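You operate a simulated robot arm through the tools that you are given. There is no shell and no other tool. Be economical: measure what you need, move in short steps, check, and stop when the job is done.

You run a simulated two-armed robot. Do the job below in one go: nothing can be reset, and whatever is moved stays where it is left.

JOB
Put the canister marked "Soap" from the top of the packing bench on the shelf of the small table and the canister marked "Glue" on the shelf of the press bench. Take the sieve and leave it on the high shelf of the packing bench. Fetch the tray from the top of the packing bench and set it on the two-handled tray. Take the weight from the top of the packing bench and put it on the top of the end table. Put the pot from the top of the pallets in the sink. Take the bundle from the ledge of the line one conveyor and leave it on the top of the panel bench. The order is free. Set down upright: canister, pot, bundle.

The check looks at the end state, three seconds after you hand in, the way a careful person would. Anything else that was tipped, shoved, dropped, spilled or broken makes it a failure.

ROBOT AND FRAMES
Two 7-joint arms with two-finger parallel grippers on one trunk, on a base that drives. Base frame: it is fixed to the floor where the robot stands at the start and does not move with it; the origin is under the middle of the robot, x ahead of it, y to its left, z up; the surface under the hand at the start is at about z = 860. Lengths are in mm, angles in degrees, forces in N, time in s.
The left shoulder is at the start at [30, 119, 1060], the right one opposite. With the tool pointing down near the work surface each hand reaches from about 280 to 680 mm from the robot's upright axis, wherever it stands, measured 20 degrees to its own side. Places, roughly: bundle (11x6x8 cm) [1800, -400, 1000]; canister [500, 0, 1000]; high shelf of the packing bench (196x25 cm) [600, 140, 1420]; pot [1000, 2000, 500]; shelf of the press bench [-1300, 1000, 400]; shelf of the small table [600, 3600, 300]; sieve (8x10x7 cm) [500, 700, 900]; sink [-1200, 3900, 800]; top of the end table [1500, -1500, 800]; top of the panel bench [-1300, -700, 900]; tray [750, 1000, 750]; two-handled tray (32x21x10 cm) [-1100, 500, 400]; weight [1000, 1000, 1000]. Payload 3.43 kg a hand.
Tool frame (each hand has its own): the origin (TCP) lies between the finger pads and is the grasp point; the fingertips stand 30 mm ahead of it; z points along the fingers, y is the line along which they close. Largest opening 94 mm; finger width 28, thickness 10; the body of the gripper, 50 by 96 mm, starts 55 mm behind the TCP.
Orientation is told as [roll, pitch, yaw] about the base's x, y, z axes, in that order, counted from this pose: with the fingers straight down and closing along the base's y, the tool's x points along the base's -x, its y along +y and its z along -z.

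CONTROLS
- The arms move only by the tool apply_moves. It takes "left_motion", "right_motion" or both (then of equal length, played together; a hand with none holds still); each is a list of rows, each an object of numbers (a shift or turn left out is 0, a gripper value left out holds the last): "fingers": the gripper command, from -1 (fully open) to 1 (shut), values between in proportion; "dx", "dy", "dz": the shift along the tool's x, y, z in units of 500 mm (1.0 is 500 mm); "wx", "wy", "wz": the turn, a rotation vector about the tool's x, y, z in units of 45 degrees (1.0 is 45 degrees). In form: [{"fingers": .., "dx": .., "dy": .., "dz": .., "wx": .., "wy": .., "wz": ..}, ...]. A call has 1 to 12 rows; each row is the pose to reach, as a shift and turn from the pose commanded when the call began, along the tool's axes at that moment. A call with a number of a shift or a turn outside -1 to 1 is refused whole. Each row takes 0.2 s and may step no farther than 50 mm and 8.6 degrees from the row before; otherwise, or with a gripper value out of range, the whole call is refused. Where a pose cannot be reached the arm comes as near as it can. A force on the tool above 40 N (or 10 N above the force at the start of the call, whichever is more), or a blocked arm, ends the call early, and 0.2 s more pass. The fingers move at their own pace (about 72 mm/s each) and stop on an object; they squeeze with about 32 N. The grip force told is the motor's: it shows also when the fingers shut on nothing. Time passes only in rows, and 0.2 s behind the last, so rows that repeat a pose let the fingers close. The reply holds the time, the measured pose of the TCP, the force on the tool along the base axes, the opening and the grip force, in the units named above and with some noise, with the torque about the TCP (base axes, N m) and any sound that the robot's microphone picked up.
- Cameras (640 x 400 px; columns grow to the right, rows downward): "scene" is now at [48.1, -19, 1766.6]; the picture's right is [-0.34, -0.94, 0.00], its down [-0.68, 0.25, -0.69] and it looks along [0.65, -0.23, -0.73] (base axes); focal length 236 px, centre (320, 200). "left" rides on the left gripper at [76, -14, -103] in its tool frame; the picture's right is [0.18, 0.98, 0.00], its down [-0.75, 0.14, -0.64] and it looks along [-0.63, 0.12, 0.77] (tool axes); focal length 243 px, centre (320, 200). "right" rides on the right gripper at [76, 14, -103] in its tool frame; the picture's right is [-0.18, 0.98, 0.00], its down [-0.75, -0.14, -0.64] and it looks along [-0.63, -0.12, 0.77] (tool axes); focal length 243 px, centre (320, 200). There is no depth. A picture from a camera that has moved, and an enlarged one, comes with that camera's place and axes in the base frame and with its lens. The place of the scene camera against the robot may be out by one fixed shift of up to 12 mm in any direction.
- snapshot(camera): a new picture of that camera. It takes no simulated time.
- raise_lower(by): slides the trunk up (or, below 0, down) by that many mm; the arms and the scene camera ride with it, the base frame stays. It gives what a move gives, with no picture.
- steer(legs): drives the robot by 1 to 6 legs, each [ahead, turn to the left] in mm and degrees, along the robot's own axes; the way and the turn of a leg run together, so that a leg with both is an arc; at most 1500 mm and 180 degrees a leg. The arms and the cameras ride along, it lands a little off, and it stops where it bumps. It gives what a move gives.
- aim_head(pan, tilt): turns the head with the scene camera to pan (to the left, within 143 degrees either way) and tilt (down, from -29 to 69), counted from straight ahead of the robot. It gives what a move gives.
- zoom(camera, box): a new picture of the part [left, top, right, bottom] of that camera's present view, enlarged. It takes no simulated time.
- close_job(): hands the job in; it is judged then, once.

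Go step by step. Nothing tells you exact positions but the pictures and the camera data: compare them with the known pose of the tool, close in by small moves and look again before you grip or let go. The budget is 207 turns and 194 pictures, counting those below and the enlarged ones. Unless the task says otherwise, let go and move clear before handing in, and close with one line.

The tools are called after ">>>" by a JSON object that holds its "name" and its "arguments". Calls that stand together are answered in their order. apply_moves: Moves the arms, as the interface text tells. Its arguments: {"type":"object","properties":{"left_motion":{"type":"array","items":{"type":"object","properties":{"fingers":{"type":"number"},"dx":{"type":"number"},"dy":{"type":"number"},"dz":{"type":"number"},"wx":{"type":"number"},"wy":{"type":"number"},"wz":{"type":"number"}}}},"right_motion":{"type":"array","items":{"type":"object","properties":{"fingers":{"type":"number"},"dx":{"type":"number"},"dy":{"type":"number"},"dz":{"type":"number"},"wx":{"type":"number"},"wy":{"type":"number"},"wz":{"type":"number"}}}}},"required":[]} The other tools are called the same way: raise_lower (by) slides the trunk up or down; steer (legs) drives the base; aim_head (pan, tilt) turns the head that bears the scene camera; snapshot (camera) takes a picture; zoom (camera, box) takes an enlarged picture of a part of a camera's view; close_job () hands the job in.

At the start:

```text
clock: 0.0
left_position: [409.2, 127.9, 1000.5]
left_ee_rot: [0.0, 0.0, 0.2]
left_contact_force: [-1.7, -1.0, 0.0]
left_wrist_torque: [-0.03, -0.03, 0.02]
left_gripper_width: 94.0
left_grip_force: 0.0
right_position: [365.2, -224.6, 999.5]
right_ee_rot: [-0.1, 0.0, 0.2]
right_contact_force: [-0.2, -0.1, -0.2]
right_wrist_torque: [-0.03, 0.0, 0.02]
right_gripper_width: 94.2
right_grip_force: 0.0
trunk travel left (down, up): [-325.0, 85.0]
robot x, y, heading: [1.3, 0.3, 0.0]
head pan, tilt: [-19.8, 46.6]
```

scene: 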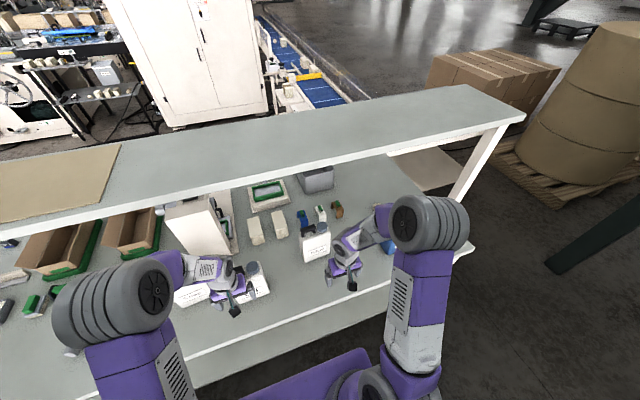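
right: 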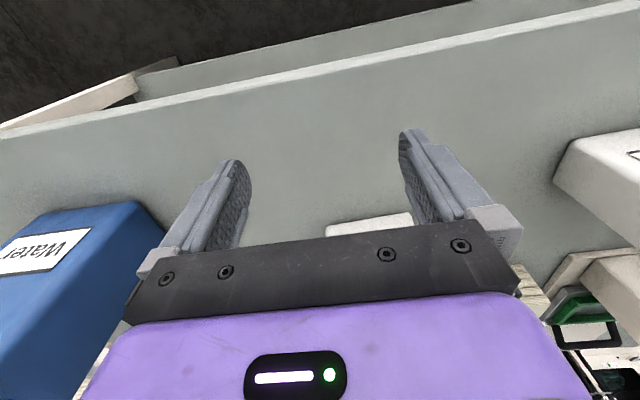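
left: 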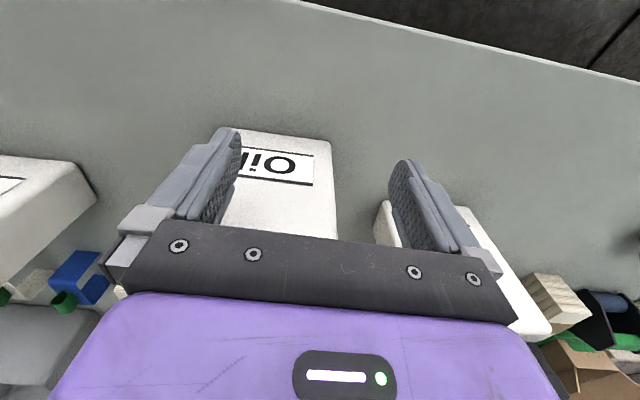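

I see the packing bench ahead with several canisters (Oil, Water, others), with a high shelf over it. First I'll survey the room with the head.

>>> {"name": "aim_head", "arguments": {"pan": 0, "tilt": 50}}

>>> {"name": "snapshot", "arguments": {"camera": "scene"}}

>>> {"name": "aim_head", "arguments": {"pan": 50, "tilt": 35}}

>>> {"name": "snapshot", "arguments": {"camera": "scene"}}

>>> {"name": "aim_head", "arguments": {"pan": 110, "tilt": 25}}

>>> {"name": "snapshot", "arguments": {"camera": "scene"}}

>>> {"name": "aim_head", "arguments": {"pan": -110, "tilt": 25}}

>>> {"name": "snapshot", "arguments": {"camera": "scene"}}

>>> {"name": "aim_head", "arguments": {"pan": -50, "tilt": 25}}

>>> {"name": "snapshot", "arguments": {"camera": "scene"}}

```text
clock: 0.8
left_position: [410.3, 128.1, 999.5]
left_ee_rot: [0.0, -0.1, 0.2]
left_contact_force: [0.2, -0.6, 0.0]
left_wrist_torque: [-0.02, 0.02, -0.03]
left_gripper_width: 94.0
left_grip_force: 0.0
right_position: [366.4, -224.3, 999.7]
right_ee_rot: [0.0, 0.0, 0.2]
right_contact_force: [0.0, 0.1, -0.6]
right_wrist_torque: [0.01, 0.02, 0.0]
right_gripper_width: 94.0
right_grip_force: 0.0
trunk travel left (down, up): [-325.0, 85.0]
robot x, y, heading: [-1.4, -0.8, 0.1]
head pan, tilt: [0.0, 50.0]
```

```text
190 pictures are left
camera scene: at [49.8, 7.9, 1762.0], right [0.0, -1.0, 0.0], down [-0.77, 0.0, -0.64], along [0.64, 0.0, -0.77], focal length 236 px, centre (320, 200)
```

scene: 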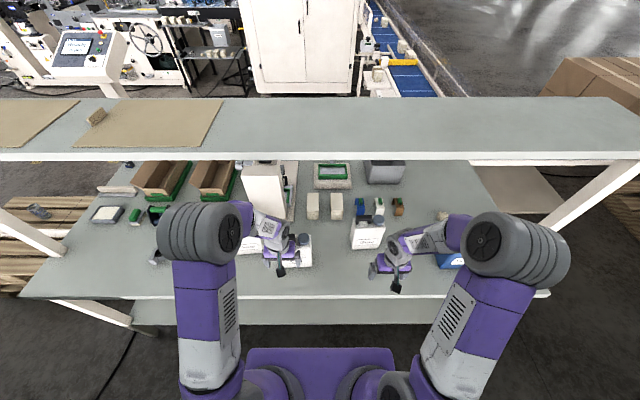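

```text
clock: 2.0
left_position: [409.6, 127.6, 999.2]
left_ee_rot: [0.0, 0.0, 0.1]
left_contact_force: [0.6, 0.2, 0.2]
left_wrist_torque: [-0.02, 0.0, -0.01]
left_gripper_width: 94.1
left_grip_force: 0.1
right_position: [365.6, -225.8, 1000.2]
right_ee_rot: [0.0, -0.1, 0.2]
right_contact_force: [0.3, -0.3, -0.5]
right_wrist_torque: [0.02, 0.02, 0.0]
right_gripper_width: 94.1
right_grip_force: 0.1
trunk travel left (down, up): [-325.0, 85.0]
robot x, y, heading: [-1.0, 0.7, 0.4]
head pan, tilt: [50.0, 35.0]
```

```text
189 pictures are left
camera scene: at [29.5, 75.4, 1783.7], right [0.77, -0.64, 0.0], down [-0.37, -0.44, -0.82], along [0.53, 0.63, -0.57], focal length 236 px, centre (320, 200)
```

scene: 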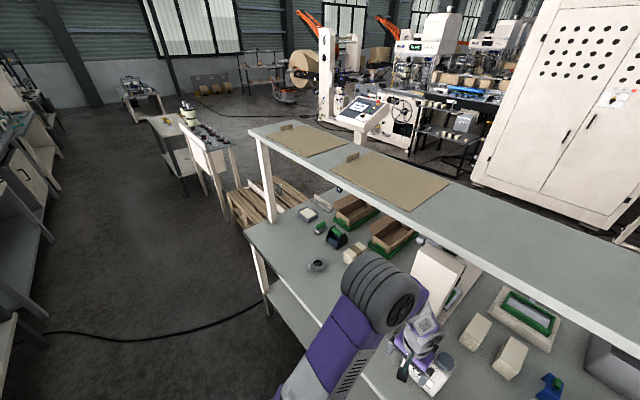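

```text
clock: 3.3
left_position: [411.1, 128.1, 1001.1]
left_ee_rot: [0.1, -0.1, 0.2]
left_contact_force: [0.5, -0.2, 0.8]
left_wrist_torque: [0.03, -0.04, -0.01]
left_gripper_width: 94.1
left_grip_force: 0.1
right_position: [366.3, -225.0, 999.5]
right_ee_rot: [0.0, 0.0, 0.2]
right_contact_force: [-0.3, 0.2, 0.8]
right_wrist_torque: [0.0, -0.01, 0.02]
right_gripper_width: 94.0
right_grip_force: 0.1
trunk travel left (down, up): [-325.0, 85.0]
robot x, y, heading: [1.2, -2.0, 0.1]
head pan, tilt: [110.0, 25.0]
```

```text
188 pictures are left
camera scene: at [-58.6, 94.6, 1799.4], right [0.94, 0.34, 0.0], down [0.14, -0.4, -0.91], along [-0.31, 0.85, -0.42], focal length 236 px, centre (320, 200)
```

scene: 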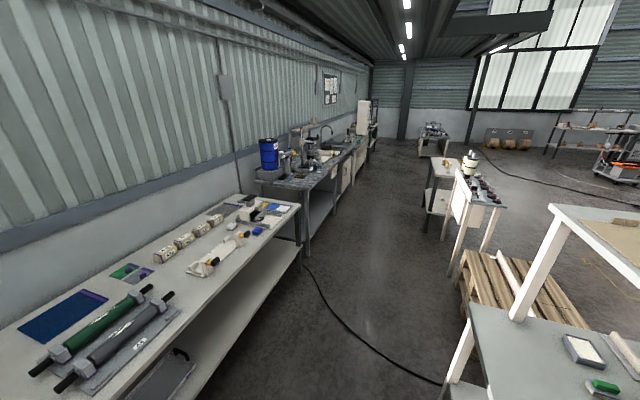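

```text
clock: 6.5
left_position: [411.8, 128.5, 1001.2]
left_ee_rot: [0.0, 0.0, 0.3]
left_contact_force: [-0.1, 0.0, -1.1]
left_wrist_torque: [0.0, -0.01, -0.03]
left_gripper_width: 93.9
left_grip_force: 0.0
right_position: [365.0, -224.4, 999.6]
right_ee_rot: [0.0, -0.1, 0.2]
right_contact_force: [-0.3, 0.4, -0.7]
right_wrist_torque: [0.01, -0.02, -0.01]
right_gripper_width: 93.9
right_grip_force: 0.1
trunk travel left (down, up): [-325.0, 85.0]
robot x, y, heading: [0.8, -2.1, -0.0]
head pan, tilt: [-110.0, 25.0]
```

```text
187 pictures are left
camera scene: at [-58.7, -78.6, 1799.4], right [-0.94, 0.34, 0.0], down [0.14, 0.4, -0.91], along [-0.31, -0.85, -0.42], focal length 236 px, centre (320, 200)
```

scene: 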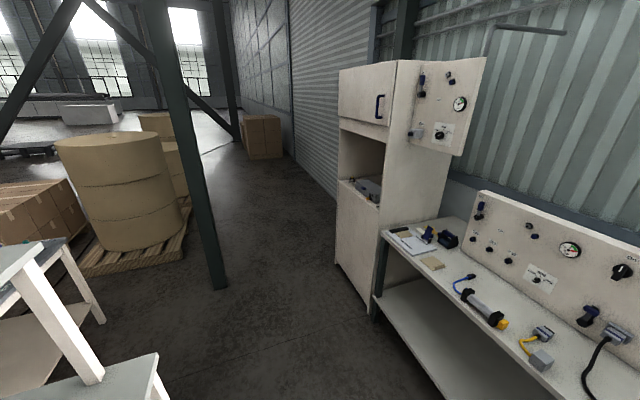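

```text
clock: 7.8
left_position: [410.4, 128.4, 999.1]
left_ee_rot: [0.0, 0.0, 0.2]
left_contact_force: [-0.6, 0.4, 0.5]
left_wrist_torque: [-0.03, -0.01, 0.02]
left_gripper_width: 93.9
left_grip_force: 0.0
right_position: [366.2, -224.9, 1000.0]
right_ee_rot: [0.1, 0.0, 0.3]
right_contact_force: [0.7, -0.1, -0.5]
right_wrist_torque: [-0.04, 0.01, 0.02]
right_gripper_width: 93.9
right_grip_force: 0.1
trunk travel left (down, up): [-325.0, 85.0]
robot x, y, heading: [2.6, -0.4, -0.1]
head pan, tilt: [-50.0, 25.0]
```

```text
186 pictures are left
camera scene: at [31.9, -62.6, 1799.4], right [-0.77, -0.64, 0.0], down [-0.27, 0.32, -0.91], along [0.58, -0.69, -0.42], focal length 236 px, centre (320, 200)
```

scene: 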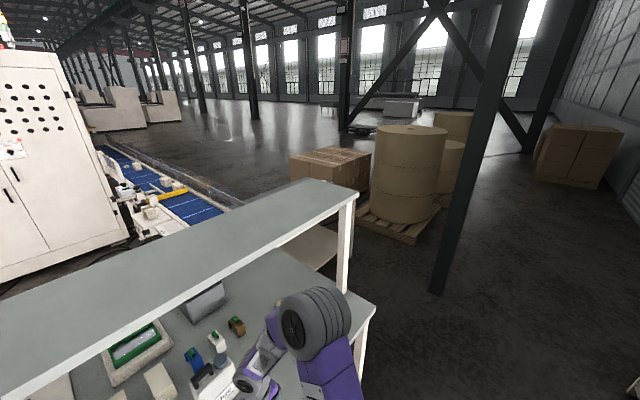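

The packing bench is ahead, the press/panel benches behind. Now closer looks at the packing bench and behind.

>>> {"name": "aim_head", "arguments": {"pan": 0, "tilt": 45}}

>>> {"name": "zoom", "arguments": {"camera": "scene", "box": [60, 140, 320, 302]}}

>>> {"name": "zoom", "arguments": {"camera": "scene", "box": [300, 140, 560, 302]}}

>>> {"name": "aim_head", "arguments": {"pan": 143, "tilt": 40}}

>>> {"name": "snapshot", "arguments": {"camera": "scene"}}

>>> {"name": "aim_head", "arguments": {"pan": -143, "tilt": 40}}

>>> {"name": "snapshot", "arguments": {"camera": "scene"}}

```text
clock: 8.9
left_position: [410.9, 129.3, 999.8]
left_ee_rot: [0.0, 0.0, 0.2]
left_contact_force: [0.1, -0.2, -0.2]
left_wrist_torque: [0.01, -0.03, 0.0]
left_gripper_width: 94.0
left_grip_force: 0.1
right_position: [365.1, -225.4, 1001.2]
right_ee_rot: [0.0, -0.1, 0.2]
right_contact_force: [-0.1, -0.8, -0.3]
right_wrist_torque: [-0.01, 0.0, 0.01]
right_gripper_width: 93.8
right_grip_force: 0.0
trunk travel left (down, up): [-325.0, 85.0]
robot x, y, heading: [-0.9, 3.4, 0.0]
head pan, tilt: [0.0, 45.0]
```

```text
2.46 times, centred on (190, 221) of scene
camera zoom: at [54.1, 7.9, 1768.9], right [0.0, -1.0, 0.0], down [-0.71, 0.0, -0.71], along [0.71, 0.0, -0.71], focal length 581 px, centre (640, 148)
```

zoom: 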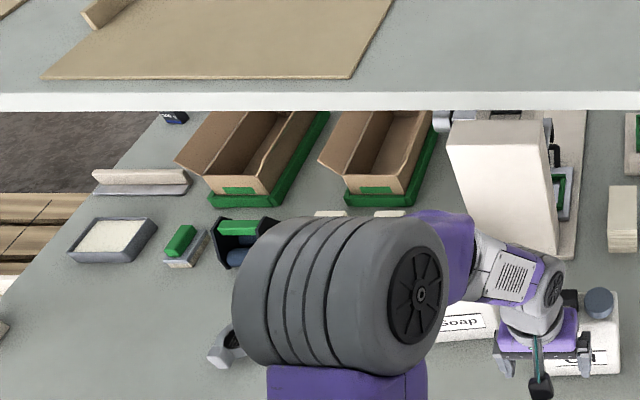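

```text
2.46 times, centred on (430, 221) of scene
camera zoom: at [54.1, 7.9, 1768.9], right [0.0, -1.0, 0.0], down [-0.71, 0.0, -0.71], along [0.71, 0.0, -0.71], focal length 581 px, centre (49, 148)
```

zoom: 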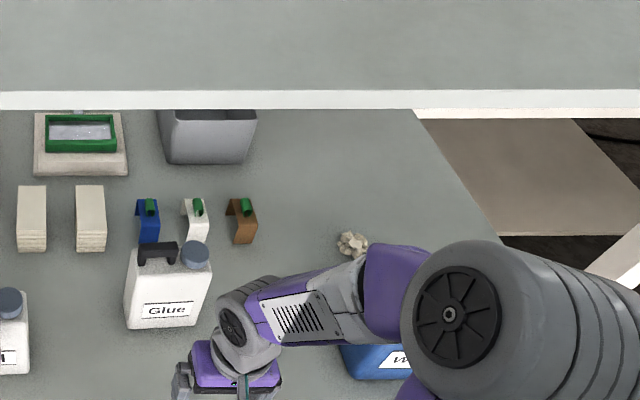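

```text
clock: 11.2
left_position: [409.5, 128.6, 1000.1]
left_ee_rot: [0.0, 0.0, 0.3]
left_contact_force: [-0.3, 0.5, 0.4]
left_wrist_torque: [0.02, 0.04, 0.01]
left_gripper_width: 93.8
left_grip_force: 0.1
right_position: [365.4, -224.7, 1000.4]
right_ee_rot: [0.0, 0.0, 0.2]
right_contact_force: [-0.1, -0.7, 0.1]
right_wrist_torque: [-0.02, 0.0, -0.04]
right_gripper_width: 94.0
right_grip_force: 0.1
trunk travel left (down, up): [-325.0, 85.0]
robot x, y, heading: [0.1, -0.5, 0.1]
head pan, tilt: [143.0, 40.0]
```

```text
183 pictures are left
camera scene: at [-95.1, 59.2, 1776.1], right [0.6, 0.8, 0.0], down [0.51, -0.39, -0.77], along [-0.61, 0.46, -0.64], focal length 236 px, centre (320, 200)
```

scene: 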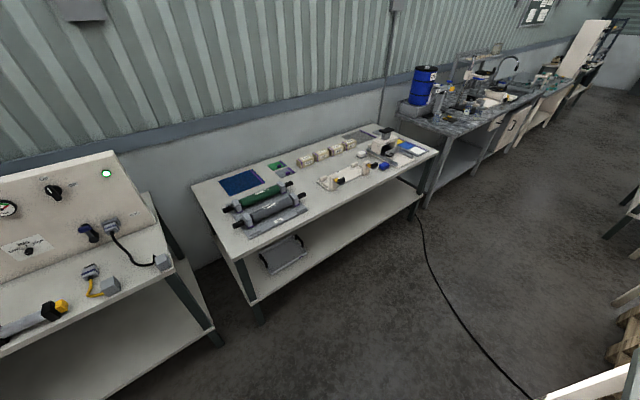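

```text
clock: 15.1
left_position: [410.5, 127.6, 998.7]
left_ee_rot: [0.0, 0.0, 0.1]
left_contact_force: [-0.6, -0.3, -0.4]
left_wrist_torque: [0.01, 0.0, -0.02]
left_gripper_width: 94.2
left_grip_force: 0.2
right_position: [365.4, -224.9, 999.5]
right_ee_rot: [0.0, 0.0, 0.1]
right_contact_force: [-0.9, 0.3, 1.3]
right_wrist_torque: [-0.01, -0.01, 0.03]
right_gripper_width: 94.2
right_grip_force: 0.0
trunk travel left (down, up): [-325.0, 85.0]
robot x, y, heading: [0.6, 1.1, -0.2]
head pan, tilt: [-143.0, 40.0]
```

```text
182 pictures are left
camera scene: at [-95.1, -43.2, 1776.1], right [-0.6, 0.8, 0.0], down [0.51, 0.39, -0.77], along [-0.61, -0.46, -0.64], focal length 236 px, centre (320, 200)
```

scene: 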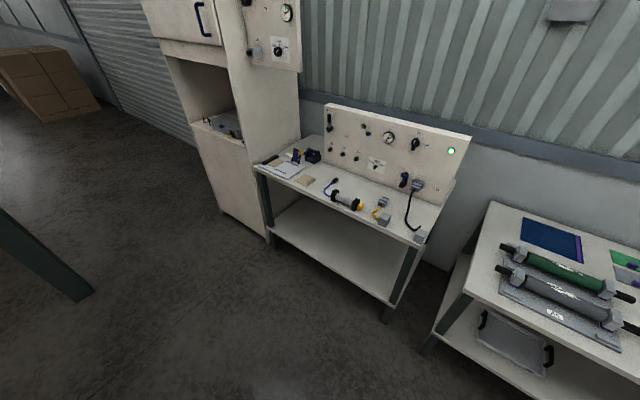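

The two-handled tray sits on the press bench's lower shelf; Soap ≈[526,297], Glue ≈[544,-183], sieve ≈[510,669], tray ≈[708,1002]. I'll back off to get an unobstructed view under the high shelf.

>>> {"name": "steer", "arguments": {"legs": [[-450, 0]]}}

>>> {"name": "aim_head", "arguments": {"pan": 25, "tilt": 35}}

>>> {"name": "snapshot", "arguments": {"camera": "scene"}}

>>> {"name": "zoom", "arguments": {"camera": "scene", "box": [100, 130, 380, 305]}}

```text
clock: 17.9
left_position: [-44.5, 127.6, 1001.0]
left_ee_rot: [0.0, 0.0, 0.0]
left_contact_force: [-0.3, 0.1, 0.4]
left_wrist_torque: [-0.02, -0.05, 0.01]
left_gripper_width: 94.1
left_grip_force: 0.1
right_position: [-91.0, -225.9, 999.4]
right_ee_rot: [0.0, 0.0, 0.0]
right_contact_force: [-0.1, -1.2, -0.7]
right_wrist_torque: [0.04, -0.01, 0.01]
right_gripper_width: 94.0
right_grip_force: 0.1
trunk travel left (down, up): [-325.0, 85.0]
robot x, y, heading: [-457.0, -0.2, -0.6]
head pan, tilt: [-143.0, 40.0]
```

```text
clock: 20.4
left_position: [-44.6, 125.9, 999.7]
left_ee_rot: [0.0, 0.0, 0.0]
left_contact_force: [0.2, 0.4, 0.0]
left_wrist_torque: [0.01, 0.01, 0.0]
left_gripper_width: 94.1
left_grip_force: 0.0
right_position: [-90.3, -225.6, 999.4]
right_ee_rot: [0.0, 0.0, 0.0]
right_contact_force: [-0.5, -0.1, -1.1]
right_wrist_torque: [-0.02, -0.01, -0.02]
right_gripper_width: 94.1
right_grip_force: 0.1
trunk travel left (down, up): [-325.0, 85.0]
robot x, y, heading: [-457.5, -2.2, -0.2]
head pan, tilt: [25.0, 35.0]
```

```text
181 pictures are left
camera scene: at [-402.5, 46.0, 1783.7], right [0.42, -0.91, 0.0], down [-0.52, -0.24, -0.82], along [0.74, 0.34, -0.57], focal length 236 px, centre (320, 200)
```

scene: 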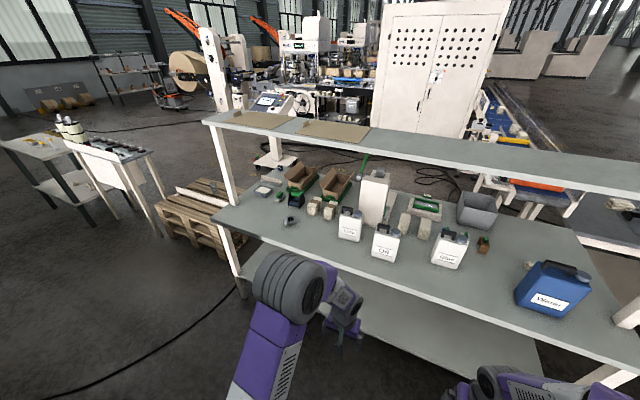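

```text
2.29 times, centred on (240, 218) of scene
camera zoom: at [-402.5, 46.0, 1783.7], right [0.42, -0.91, 0.0], down [-0.52, -0.24, -0.82], along [0.74, 0.34, -0.57], focal length 540 px, centre (503, 160)
```

zoom: 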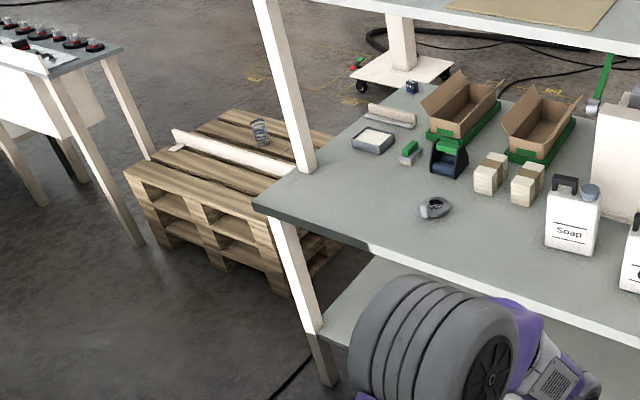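

>>> {"name": "zoom", "arguments": {"camera": "scene", "box": [240, 155, 320, 205]}}

>>> {"name": "zoom", "arguments": {"camera": "scene", "box": [260, 190, 340, 240]}}

>>> {"name": "zoom", "arguments": {"camera": "scene", "box": [330, 180, 490, 280]}}

```text
8.00 times, centred on (280, 180) of scene
camera zoom: at [-402.5, 46.0, 1783.7], right [0.42, -0.91, 0.0], down [-0.52, -0.24, -0.82], along [0.74, 0.34, -0.57], focal length 1890 px, centre (640, 360)
```

zoom: 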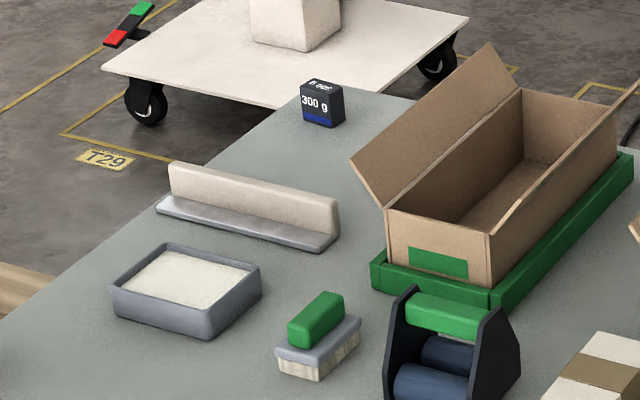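

```text
8.00 times, centred on (300, 215) of scene
camera zoom: at [-402.5, 46.0, 1783.7], right [0.42, -0.91, 0.0], down [-0.52, -0.24, -0.82], along [0.74, 0.34, -0.57], focal length 1890 px, centre (480, 80)
```

zoom: 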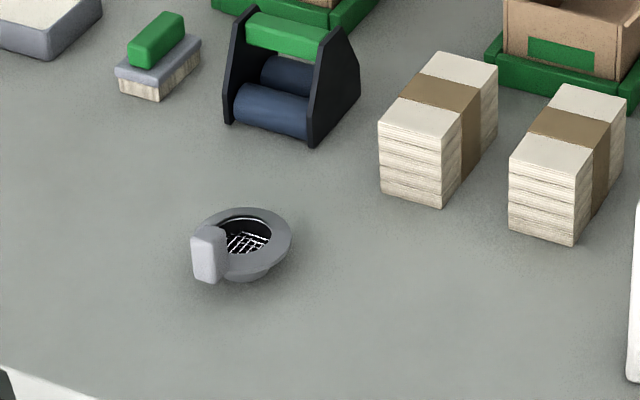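

```text
4.00 times, centred on (410, 230) of scene
camera zoom: at [-402.5, 46.0, 1783.7], right [0.42, -0.91, 0.0], down [-0.52, -0.24, -0.82], along [0.74, 0.34, -0.57], focal length 945 px, centre (-40, 80)
```

zoom: 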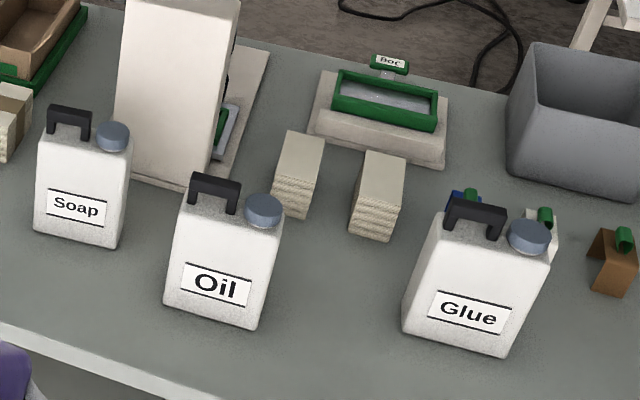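

The weight is the dark 300 g cube at about [1054,1080]; the pot is a can on the pallets at about [1050,1970]. I'll check the robot's own footprint and see the small table and sink surroundings.

>>> {"name": "aim_head", "arguments": {"pan": 0, "tilt": 69}}

>>> {"name": "snapshot", "arguments": {"camera": "scene"}}

>>> {"name": "aim_head", "arguments": {"pan": 75, "tilt": 20}}

>>> {"name": "zoom", "arguments": {"camera": "scene", "box": [100, 60, 540, 335]}}

>>> {"name": "aim_head", "arguments": {"pan": -30, "tilt": 25}}

>>> {"name": "snapshot", "arguments": {"camera": "scene"}}

```text
clock: 21.4
left_position: [-44.9, 126.3, 999.5]
left_ee_rot: [0.0, 0.0, 0.0]
left_contact_force: [0.1, 0.3, -0.6]
left_wrist_torque: [0.01, 0.0, 0.04]
left_gripper_width: 93.9
left_grip_force: 0.0
right_position: [-90.5, -226.2, 1001.2]
right_ee_rot: [0.0, 0.1, 0.0]
right_contact_force: [-0.1, 0.1, 0.1]
right_wrist_torque: [-0.01, 0.0, -0.03]
right_gripper_width: 94.0
right_grip_force: 0.0
trunk travel left (down, up): [-325.0, 85.0]
robot x, y, heading: [-457.2, -0.5, -0.4]
head pan, tilt: [0.0, 68.8]
```

```text
176 pictures are left
camera scene: at [-426.5, 9.0, 1740.0], right [0.0, -1.0, 0.0], down [-0.93, 0.0, -0.36], along [0.36, 0.0, -0.93], focal length 236 px, centre (320, 200)
```

scene: 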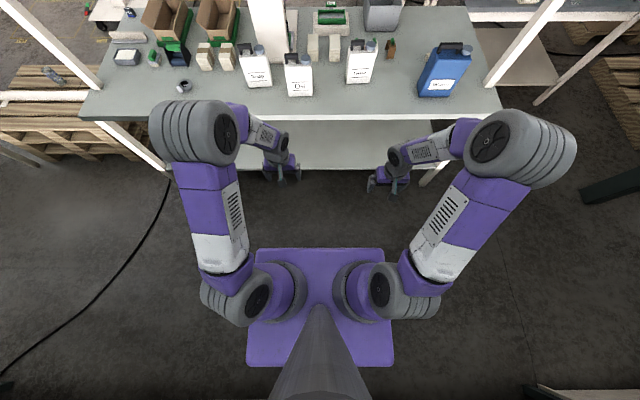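

```text
clock: 22.9
left_position: [-44.4, 127.1, 1000.1]
left_ee_rot: [0.0, 0.0, 0.0]
left_contact_force: [0.2, 0.4, -0.3]
left_wrist_torque: [-0.02, -0.02, 0.0]
left_gripper_width: 94.0
left_grip_force: 0.1
right_position: [-90.6, -225.8, 999.5]
right_ee_rot: [0.0, 0.1, 0.0]
right_contact_force: [0.4, -0.9, 0.8]
right_wrist_torque: [0.0, -0.02, -0.02]
right_gripper_width: 94.0
right_grip_force: 0.0
trunk travel left (down, up): [-325.0, 85.0]
robot x, y, heading: [-453.6, -1.4, -0.3]
head pan, tilt: [75.0, 20.0]
```

```text
1.45 times, centred on (320, 198) of scene
camera zoom: at [-457.9, 99.0, 1807.5], right [0.96, -0.26, 0.0], down [-0.09, -0.33, -0.94], along [0.25, 0.91, -0.34], focal length 344 px, centre (320, 204)
```

zoom: 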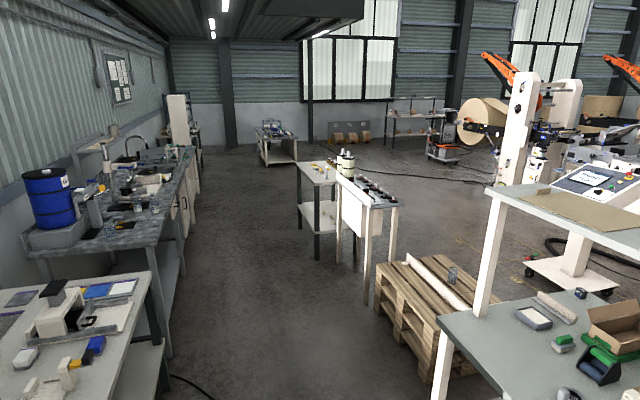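

```text
clock: 24.7
left_position: [-44.4, 127.4, 1001.1]
left_ee_rot: [0.1, 0.0, 0.1]
left_contact_force: [0.2, -0.2, -0.7]
left_wrist_torque: [-0.01, -0.01, 0.01]
left_gripper_width: 93.9
left_grip_force: 0.1
right_position: [-90.6, -225.8, 1000.1]
right_ee_rot: [0.0, 0.0, 0.1]
right_contact_force: [-0.2, -0.5, 0.2]
right_wrist_torque: [0.01, 0.02, -0.02]
right_gripper_width: 94.1
right_grip_force: 0.0
trunk travel left (down, up): [-325.0, 85.0]
robot x, y, heading: [-457.7, 4.2, -0.2]
head pan, tilt: [-30.0, 25.0]
```

```text
174 pictures are left
camera scene: at [-402.9, -37.2, 1799.4], right [-0.5, -0.86, 0.0], down [-0.37, 0.21, -0.91], along [0.78, -0.46, -0.42], focal length 236 px, centre (320, 200)
```

scene: 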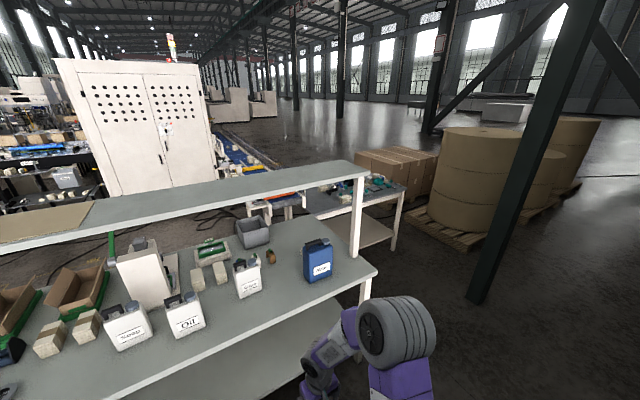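

Base plan: grip both canisters from above with the fingers closing across their thin side. I'll drive back to the bench and look closely with the wrist cameras.

>>> {"name": "steer", "arguments": {"legs": [[440, 0]]}}

>>> {"name": "apply_moves", "arguments": {"left_motion": [{"dz": -0.1, "dy": 0.05, "wz": -0.15, "fingers": -1}, {"dz": -0.2, "dy": 0.1, "wz": -0.33}, {"dz": -0.25, "dy": 0.15, "wz": -0.5}, {"dz": -0.25, "dy": 0.2, "wz": -0.67}, {"dz": -0.25, "dy": 0.25, "wz": -0.85}, {"dz": -0.25, "dy": 0.3, "wz": -1.0}], "right_motion": [{"dz": -0.1, "wz": 0.15, "fingers": -1}, {"dz": -0.2, "wz": 0.33}, {"dz": -0.25, "wz": 0.5}, {"dz": -0.25, "wz": 0.67}, {"dz": -0.25, "wz": 0.85}, {"dz": -0.25, "wz": 1.0}]}}

>>> {"name": "apply_moves", "arguments": {"left_motion": [{"wz": -0.17}, {"wz": -0.34}, {"wz": -0.51}, {"wz": -0.68}, {"wz": -0.85}, {"wz": -1.0}], "right_motion": [{"wz": 0.17}, {"wz": 0.34}, {"wz": 0.51}, {"wz": 0.68}, {"wz": 0.85}, {"wz": 1.0}]}}

>>> {"name": "snapshot", "arguments": {"camera": "left"}}

>>> {"name": "snapshot", "arguments": {"camera": "right"}}

>>> {"name": "aim_head", "arguments": {"pan": 0, "tilt": 50}}

>>> {"name": "snapshot", "arguments": {"camera": "scene"}}

```text
clock: 27.4
left_position: [404.6, 120.6, 1000.6]
left_ee_rot: [0.1, 0.0, -0.4]
left_contact_force: [0.6, 0.5, 0.8]
left_wrist_torque: [-0.01, -0.02, 0.0]
left_gripper_width: 94.1
left_grip_force: 0.0
right_position: [355.3, -232.7, 999.9]
right_ee_rot: [0.0, 0.1, -0.2]
right_contact_force: [0.2, 0.2, 0.8]
right_wrist_torque: [0.02, -0.02, 0.0]
right_gripper_width: 94.2
right_grip_force: 0.1
trunk travel left (down, up): [-325.0, 85.0]
robot x, y, heading: [-5.3, -0.5, -0.6]
head pan, tilt: [-30.0, 25.0]
```

```text
refused: row 1 steps farther than a row can; nothing moved
```

```text
clock: 28.8
left_position: [405.5, 121.0, 999.9]
left_ee_rot: [0.0, -0.1, 44.7]
left_contact_force: [-1.9, -1.0, 1.0]
left_wrist_torque: [0.0, -0.02, -0.09]
left_gripper_width: 93.7
left_grip_force: 0.0
right_position: [355.6, -231.0, 1000.3]
right_ee_rot: [0.0, 0.0, -45.5]
right_contact_force: [-0.3, 0.5, 1.1]
right_wrist_torque: [0.01, 0.04, 0.03]
right_gripper_width: 94.1
right_grip_force: 0.1
trunk travel left (down, up): [-325.0, 85.0]
robot x, y, heading: [-7.9, -3.2, -0.5]
head pan, tilt: [-30.0, 25.0]
```

```text
173 pictures are left
camera left: at [360.5, 56.0, 1102.4], right [-0.82, 0.57, 0.0], down [0.44, 0.63, 0.64], along [0.37, 0.53, -0.77], focal length 243 px, centre (320, 200)
```

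left: 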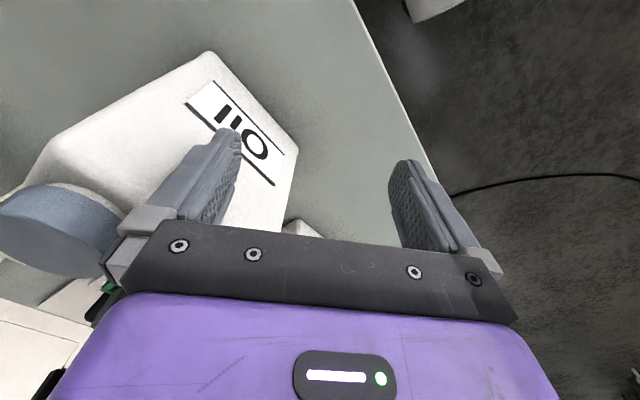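

```text
172 pictures are left
camera right: at [312.6, -167.1, 1101.2], right [0.83, 0.56, 0.0], down [0.43, -0.64, 0.64], along [0.36, -0.53, -0.77], focal length 243 px, centre (320, 200)
```

right: 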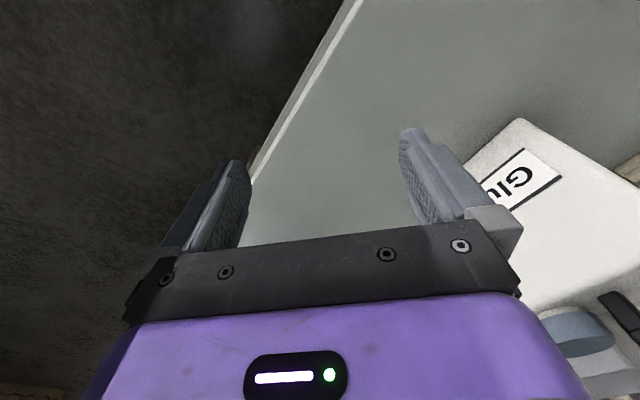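

```text
clock: 29.8
left_position: [403.6, 120.2, 999.8]
left_ee_rot: [0.1, -0.1, 44.6]
left_contact_force: [-0.4, 0.0, -1.2]
left_wrist_torque: [0.05, 0.07, -0.06]
left_gripper_width: 94.0
left_grip_force: 0.0
right_position: [356.1, -230.8, 999.5]
right_ee_rot: [-0.1, 0.1, -45.4]
right_contact_force: [-0.3, 0.3, 0.1]
right_wrist_torque: [0.02, 0.01, 0.0]
right_gripper_width: 93.7
right_grip_force: 0.1
trunk travel left (down, up): [-325.0, 85.0]
robot x, y, heading: [-3.2, -0.2, -0.8]
head pan, tilt: [0.0, 50.0]
```

```text
171 pictures are left
camera scene: at [42.3, 4.8, 1762.0], right [-0.01, -1.0, 0.0], down [-0.77, 0.01, -0.64], along [0.64, -0.01, -0.77], focal length 236 px, centre (320, 200)
```

scene: 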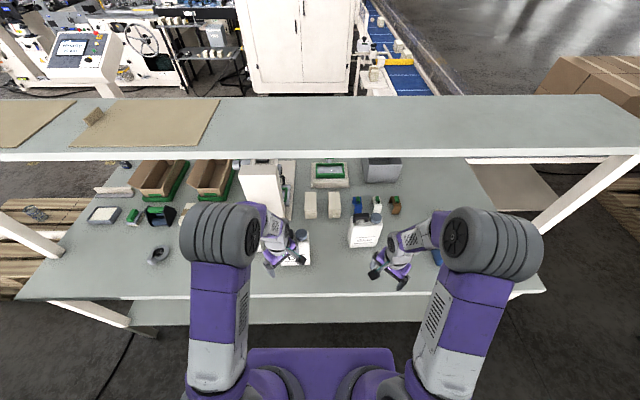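

Both hands rise first, then travel above their canisters while finishing the yaw to ±90°.

>>> {"name": "apply_moves", "arguments": {"left_motion": [{"dz": -0.09}, {"dz": -0.18}, {"dz": -0.27}, {"dx": -0.06, "dy": 0.02, "dz": -0.27, "wz": -0.15}, {"dx": -0.13, "dy": 0.04, "dz": -0.27, "wz": -0.3}, {"dx": -0.2, "dy": 0.06, "dz": -0.27, "wz": -0.45}, {"dx": -0.26, "dy": 0.08, "dz": -0.27, "wz": -0.6}, {"dx": -0.32, "dy": 0.1, "dz": -0.27, "wz": -0.75}, {"dx": -0.378, "dy": 0.123, "dz": -0.27, "wz": -0.9}, {"dx": -0.378, "dy": 0.123, "dz": -0.27, "wz": -1.0}], "right_motion": [{"dz": -0.09}, {"dz": -0.18}, {"dz": -0.27}, {"dx": -0.02, "dy": 0.04, "dz": -0.27, "wz": 0.15}, {"dx": -0.05, "dy": 0.09, "dz": -0.27, "wz": 0.3}, {"dx": -0.07, "dy": 0.14, "dz": -0.27, "wz": 0.45}, {"dx": -0.1, "dy": 0.19, "dz": -0.27, "wz": 0.6}, {"dx": -0.12, "dy": 0.24, "dz": -0.27, "wz": 0.75}, {"dx": -0.144, "dy": 0.28, "dz": -0.27, "wz": 0.9}, {"dx": -0.144, "dy": 0.28, "dz": -0.27, "wz": 1.0}]}}

>>> {"name": "snapshot", "arguments": {"camera": "left"}}

>>> {"name": "snapshot", "arguments": {"camera": "right"}}

```text
clock: 32.0
left_position: [495.0, 295.3, 1135.1]
left_ee_rot: [0.0, -0.1, 89.7]
left_contact_force: [0.1, -0.1, 0.2]
left_wrist_torque: [0.01, 0.0, 0.01]
left_gripper_width: 94.3
left_grip_force: 0.1
right_position: [505.7, -184.7, 1134.4]
right_ee_rot: [0.0, 0.1, -90.5]
right_contact_force: [-0.1, 0.3, 0.0]
right_wrist_torque: [0.03, -0.01, -0.01]
right_gripper_width: 94.0
right_grip_force: 0.1
trunk travel left (down, up): [-325.0, 85.0]
robot x, y, heading: [-8.1, -6.0, -0.7]
head pan, tilt: [0.0, 50.0]
```

```text
170 pictures are left
camera left: at [509.2, 219.5, 1237.8], right [-0.98, -0.18, 0.0], down [-0.14, 0.75, 0.64], along [-0.11, 0.63, -0.77], focal length 243 px, centre (320, 200)
```

left: 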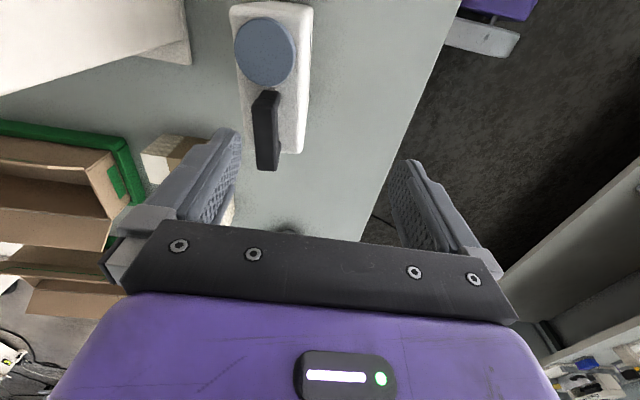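

```text
169 pictures are left
camera right: at [521.1, -108.4, 1236.6], right [0.98, -0.19, 0.0], down [-0.15, -0.75, 0.64], along [-0.12, -0.63, -0.77], focal length 243 px, centre (320, 200)
```

right: 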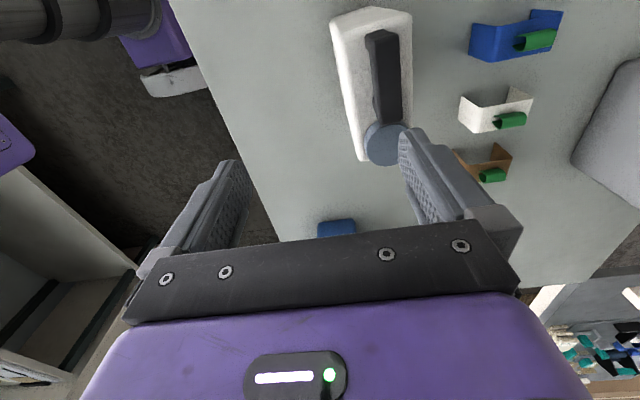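

Canister tops are at about z≈1040 (handles to ≈1075). Soap centre ≈[537,279], Glue ≈[552,-181], both yawed a few degrees. I'll line up above and lower a bit for a check.

>>> {"name": "apply_moves", "arguments": {"left_motion": [{"dx": 0.032, "dy": -0.084, "wz": -0.16}, {"dx": 0.032, "dy": -0.084, "dz": 0.06, "wz": -0.16}], "right_motion": [{"dx": 0.007, "dy": 0.094, "wz": -0.11}, {"dx": 0.007, "dy": 0.094, "dz": 0.06, "wz": -0.11}]}}

>>> {"name": "snapshot", "arguments": {"camera": "left"}}

>>> {"name": "snapshot", "arguments": {"camera": "right"}}

>>> {"name": "zoom", "arguments": {"camera": "scene", "box": [220, 190, 440, 327]}}

```text
clock: 32.6
left_position: [547.2, 281.4, 1100.5]
left_ee_rot: [0.4, 0.0, 96.8]
left_contact_force: [0.9, 0.0, 0.2]
left_wrist_torque: [-0.01, 0.1, -0.02]
left_gripper_width: 94.1
left_grip_force: 0.0
right_position: [560.6, -181.8, 1103.3]
right_ee_rot: [-0.2, 0.0, -85.3]
right_contact_force: [0.5, 0.0, -1.1]
right_wrist_torque: [0.0, 0.11, 0.03]
right_gripper_width: 94.3
right_grip_force: 0.0
trunk travel left (down, up): [-325.0, 85.0]
robot x, y, heading: [-4.2, -3.9, -0.6]
head pan, tilt: [0.0, 50.0]
```

```text
168 pictures are left
camera left: at [572.3, 206.5, 1202.4], right [-0.95, -0.3, 0.01], down [-0.23, 0.73, 0.64], along [-0.2, 0.61, -0.77], focal length 243 px, centre (320, 200)
```

left: 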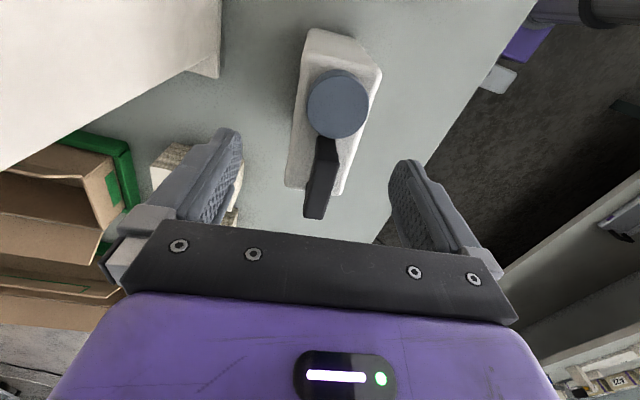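

```text
167 pictures are left
camera right: at [570.1, -104.0, 1203.7], right [0.99, -0.1, 0.0], down [-0.08, -0.76, 0.64], along [-0.07, -0.64, -0.77], focal length 243 px, centre (320, 200)
```

right: 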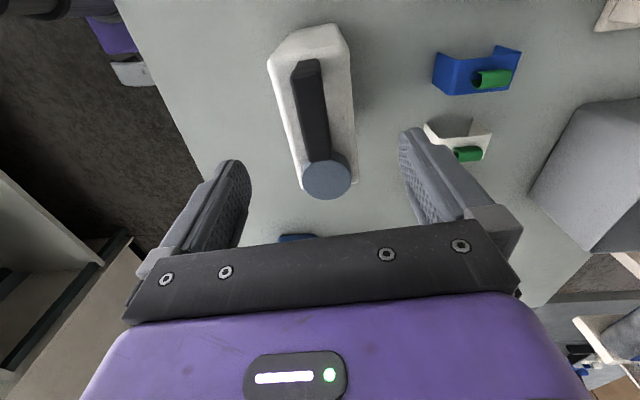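

```text
2.91 times, centred on (330, 258) of scene
camera zoom: at [55.9, 6.4, 1761.8], right [-0.01, -1.0, 0.0], down [-0.77, 0.01, -0.64], along [0.64, -0.01, -0.77], focal length 687 px, centre (291, 30)
```

zoom: 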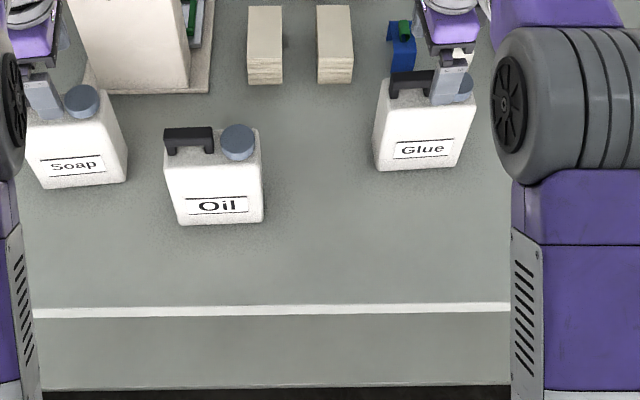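

Alignment looks good (left needs a ~6 mm nudge). Lowering to z≈1028 and closing both grippers.

>>> {"name": "apply_moves", "arguments": {"left_motion": [{"dx": 0.006, "dy": 0.012, "dz": 0.04}, {"dx": 0.006, "dy": 0.012, "dz": 0.08}, {"dx": 0.006, "dy": 0.012, "dz": 0.12}, {"dx": 0.006, "dy": 0.012, "dz": 0.142}, {"dx": 0.006, "dy": 0.012, "dz": 0.142}], "right_motion": [{"dx": 0.006, "dz": 0.04}, {"dx": 0.006, "dz": 0.08}, {"dx": 0.006, "dz": 0.12}, {"dx": 0.006, "dz": 0.148}, {"dx": 0.006, "dz": 0.148}]}}

>>> {"name": "snapshot", "arguments": {"camera": "left"}}

>>> {"name": "snapshot", "arguments": {"camera": "right"}}

```text
clock: 33.8
left_position: [531.8, 276.8, 1034.1]
left_ee_rot: [0.0, 0.0, 96.8]
left_contact_force: [0.0, -0.8, -0.4]
left_wrist_torque: [-0.01, -0.01, 0.01]
left_gripper_width: 93.9
left_grip_force: 0.1
right_position: [552.7, -178.8, 1030.6]
right_ee_rot: [0.0, 0.0, -85.4]
right_contact_force: [-0.4, -0.3, -0.5]
right_wrist_torque: [0.0, -0.01, 0.02]
right_gripper_width: 94.0
right_grip_force: 0.1
trunk travel left (down, up): [-325.0, 85.0]
robot x, y, heading: [-6.9, -1.9, -0.5]
head pan, tilt: [0.0, 50.0]
```

```text
165 pictures are left
camera left: at [554.7, 202.4, 1135.9], right [-0.95, -0.3, 0.0], down [-0.23, 0.73, 0.64], along [-0.19, 0.61, -0.77], focal length 243 px, centre (320, 200)
```

left: 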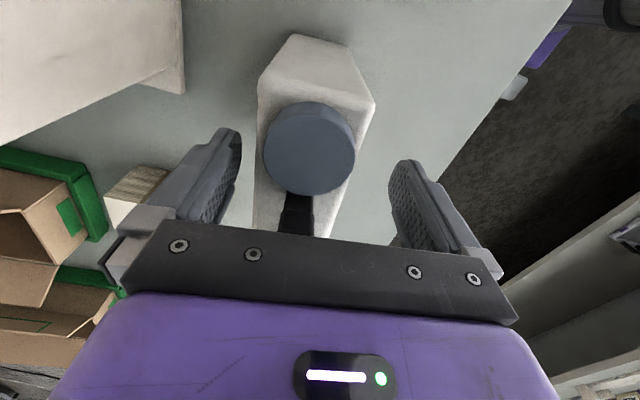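

```text
164 pictures are left
camera right: at [560.8, -101.7, 1132.1], right [0.99, -0.11, 0.0], down [-0.08, -0.76, 0.64], along [-0.07, -0.64, -0.77], focal length 243 px, centre (320, 200)
```

right: 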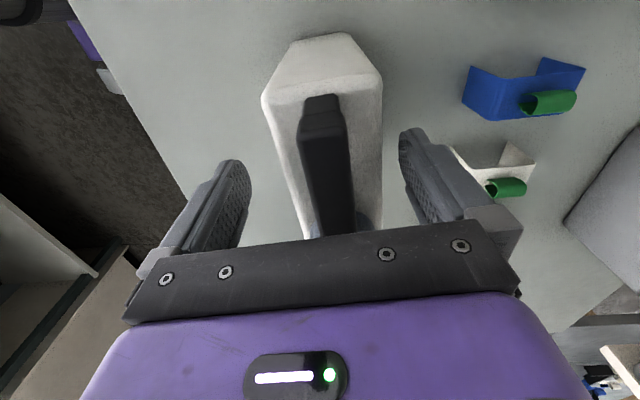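

Fingers straddle both bodies. Going 6 mm lower and closing.

>>> {"name": "apply_moves", "arguments": {"left_motion": [{"dz": 0.014}, {"dz": 0.014, "fingers": 1}, {"dz": 0.014}, {"dz": 0.014}, {"dz": 0.014}], "right_motion": [{"dz": 0.01}, {"dz": 0.01, "fingers": 1}, {"dz": 0.01}, {"dz": 0.01}, {"dz": 0.01}]}}

>>> {"name": "apply_moves", "arguments": {"left_motion": [{"dz": -0.03}, {"dz": -0.06}, {"dz": -0.1}, {"dz": -0.1}], "right_motion": [{"dz": -0.03}, {"dz": -0.06}, {"dz": -0.1}, {"dz": -0.1}]}}

>>> {"name": "zoom", "arguments": {"camera": "scene", "box": [220, 190, 440, 327]}}

```text
clock: 35.0
left_position: [532.5, 276.7, 1026.9]
left_ee_rot: [0.0, 0.0, 96.8]
left_contact_force: [4.2, 0.6, 2.2]
left_wrist_torque: [0.25, -0.26, -0.11]
left_gripper_width: 60.0
left_grip_force: 32.1
right_position: [554.3, -178.7, 1026.2]
right_ee_rot: [0.0, 0.1, -85.5]
right_contact_force: [4.3, 1.0, 3.8]
right_wrist_torque: [0.25, -0.33, -0.06]
right_gripper_width: 60.5
right_grip_force: 31.7
trunk travel left (down, up): [-325.0, 85.0]
robot x, y, heading: [-10.0, 0.3, -0.6]
head pan, tilt: [0.0, 50.0]
```

```text
clock: 36.0
left_position: [533.5, 276.4, 1074.9]
left_ee_rot: [0.1, 0.0, 96.8]
left_contact_force: [-0.4, -0.5, -9.4]
left_wrist_torque: [-0.12, 0.0, 0.04]
left_gripper_width: 59.9
left_grip_force: 31.9
right_position: [554.1, -177.4, 1076.2]
right_ee_rot: [-0.1, 0.0, -85.5]
right_contact_force: [0.9, -0.7, -9.1]
right_wrist_torque: [0.1, -0.03, -0.03]
right_gripper_width: 59.9
right_grip_force: 32.0
trunk travel left (down, up): [-325.0, 85.0]
robot x, y, heading: [-11.7, -1.8, -0.5]
head pan, tilt: [0.0, 50.0]
```

```text
2.91 times, centred on (330, 258) of scene
camera zoom: at [45.1, 5.2, 1761.8], right [-0.01, -1.0, 0.0], down [-0.77, 0.01, -0.64], along [0.64, -0.01, -0.77], focal length 687 px, centre (291, 30)
```

zoom: 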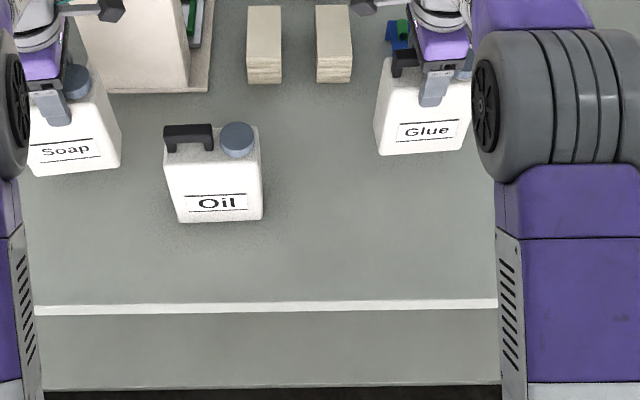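

Both canisters are held securely (~0.95 kg each). Backing off, then tucking arms closer before turning.

>>> {"name": "steer", "arguments": {"legs": [[-260, 0]]}}

>>> {"name": "apply_moves", "arguments": {"left_motion": [{"dy": 0.08}, {"dy": 0.16}, {"dy": 0.24}, {"dy": 0.3}], "right_motion": [{"dy": -0.08}, {"dy": -0.16}, {"dy": -0.24}, {"dy": -0.32}]}}

>>> {"name": "steer", "arguments": {"legs": [[0, 90], [850, 0], [0, 90]]}}

>>> {"name": "aim_head", "arguments": {"pan": 0, "tilt": 50}}

>>> {"name": "snapshot", "arguments": {"camera": "scene"}}

```text
clock: 37.8
left_position: [281.7, 279.2, 1075.7]
left_ee_rot: [0.2, 0.0, 96.8]
left_contact_force: [0.6, 0.7, -8.0]
left_wrist_torque: [-0.13, 0.02, -0.01]
left_gripper_width: 59.6
left_grip_force: 32.1
right_position: [304.6, -174.2, 1076.4]
right_ee_rot: [-0.1, 0.1, -85.5]
right_contact_force: [-0.5, -0.7, -9.2]
right_wrist_torque: [0.1, -0.02, -0.03]
right_gripper_width: 59.9
right_grip_force: 32.4
trunk travel left (down, up): [-325.0, 85.0]
robot x, y, heading: [-261.2, 2.3, -0.6]
head pan, tilt: [0.0, 50.0]
```

```text
clock: 38.8
left_position: [129.4, 261.8, 1076.9]
left_ee_rot: [-0.1, 0.1, 96.7]
left_contact_force: [-0.4, 0.0, -9.4]
left_wrist_torque: [-0.16, 0.0, 0.0]
left_gripper_width: 59.9
left_grip_force: 31.9
right_position: [141.6, -184.7, 1075.6]
right_ee_rot: [0.2, 0.0, -85.5]
right_contact_force: [-1.5, -0.3, -9.2]
right_wrist_torque: [0.08, 0.03, 0.0]
right_gripper_width: 59.6
right_grip_force: 31.9
trunk travel left (down, up): [-325.0, 85.0]
robot x, y, heading: [-256.6, 1.9, -0.5]
head pan, tilt: [0.0, 50.0]
```

```text
clock: 51.0
left_position: [-660.2, 585.0, 1076.4]
left_ee_rot: [0.1, 0.0, -81.5]
left_contact_force: [-0.5, 0.4, -8.4]
left_wrist_torque: [0.13, -0.01, -0.01]
left_gripper_width: 59.9
left_grip_force: 32.1
right_position: [-685.0, 1030.7, 1074.9]
right_ee_rot: [-0.1, -0.1, 96.3]
right_contact_force: [-0.4, 1.2, -9.1]
right_wrist_torque: [-0.06, 0.01, -0.04]
right_gripper_width: 59.8
right_grip_force: 31.6
trunk travel left (down, up): [-325.0, 85.0]
robot x, y, heading: [-282.3, 857.6, -178.9]
head pan, tilt: [0.0, 50.0]
```

```text
clock: 51.6
left_position: [-660.4, 584.3, 1076.3]
left_ee_rot: [0.1, 0.0, -81.5]
left_contact_force: [0.1, 0.8, -9.3]
left_wrist_torque: [0.09, 0.03, -0.02]
left_gripper_width: 60.0
left_grip_force: 32.1
right_position: [-685.2, 1030.7, 1075.1]
right_ee_rot: [-0.1, 0.0, 96.2]
right_contact_force: [0.2, 0.0, -9.5]
right_wrist_torque: [-0.09, -0.03, 0.02]
right_gripper_width: 59.8
right_grip_force: 31.8
trunk travel left (down, up): [-325.0, 85.0]
robot x, y, heading: [-279.7, 858.4, -179.1]
head pan, tilt: [0.0, 50.0]
```

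```text
162 pictures are left
camera scene: at [-324.2, 864.3, 1761.9], right [-0.02, 1.0, 0.0], down [0.77, 0.01, -0.64], along [-0.64, -0.01, -0.77], focal length 236 px, centre (320, 200)
```

scene: 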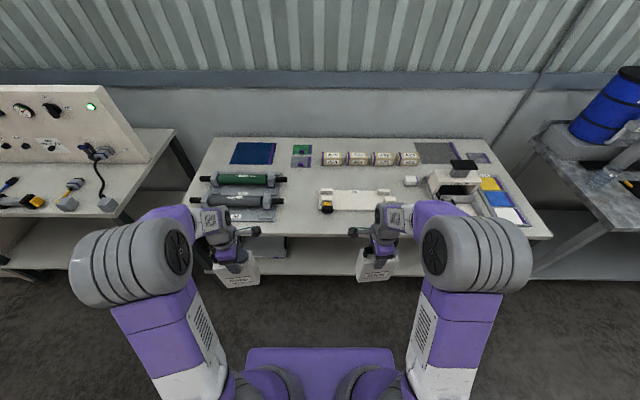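

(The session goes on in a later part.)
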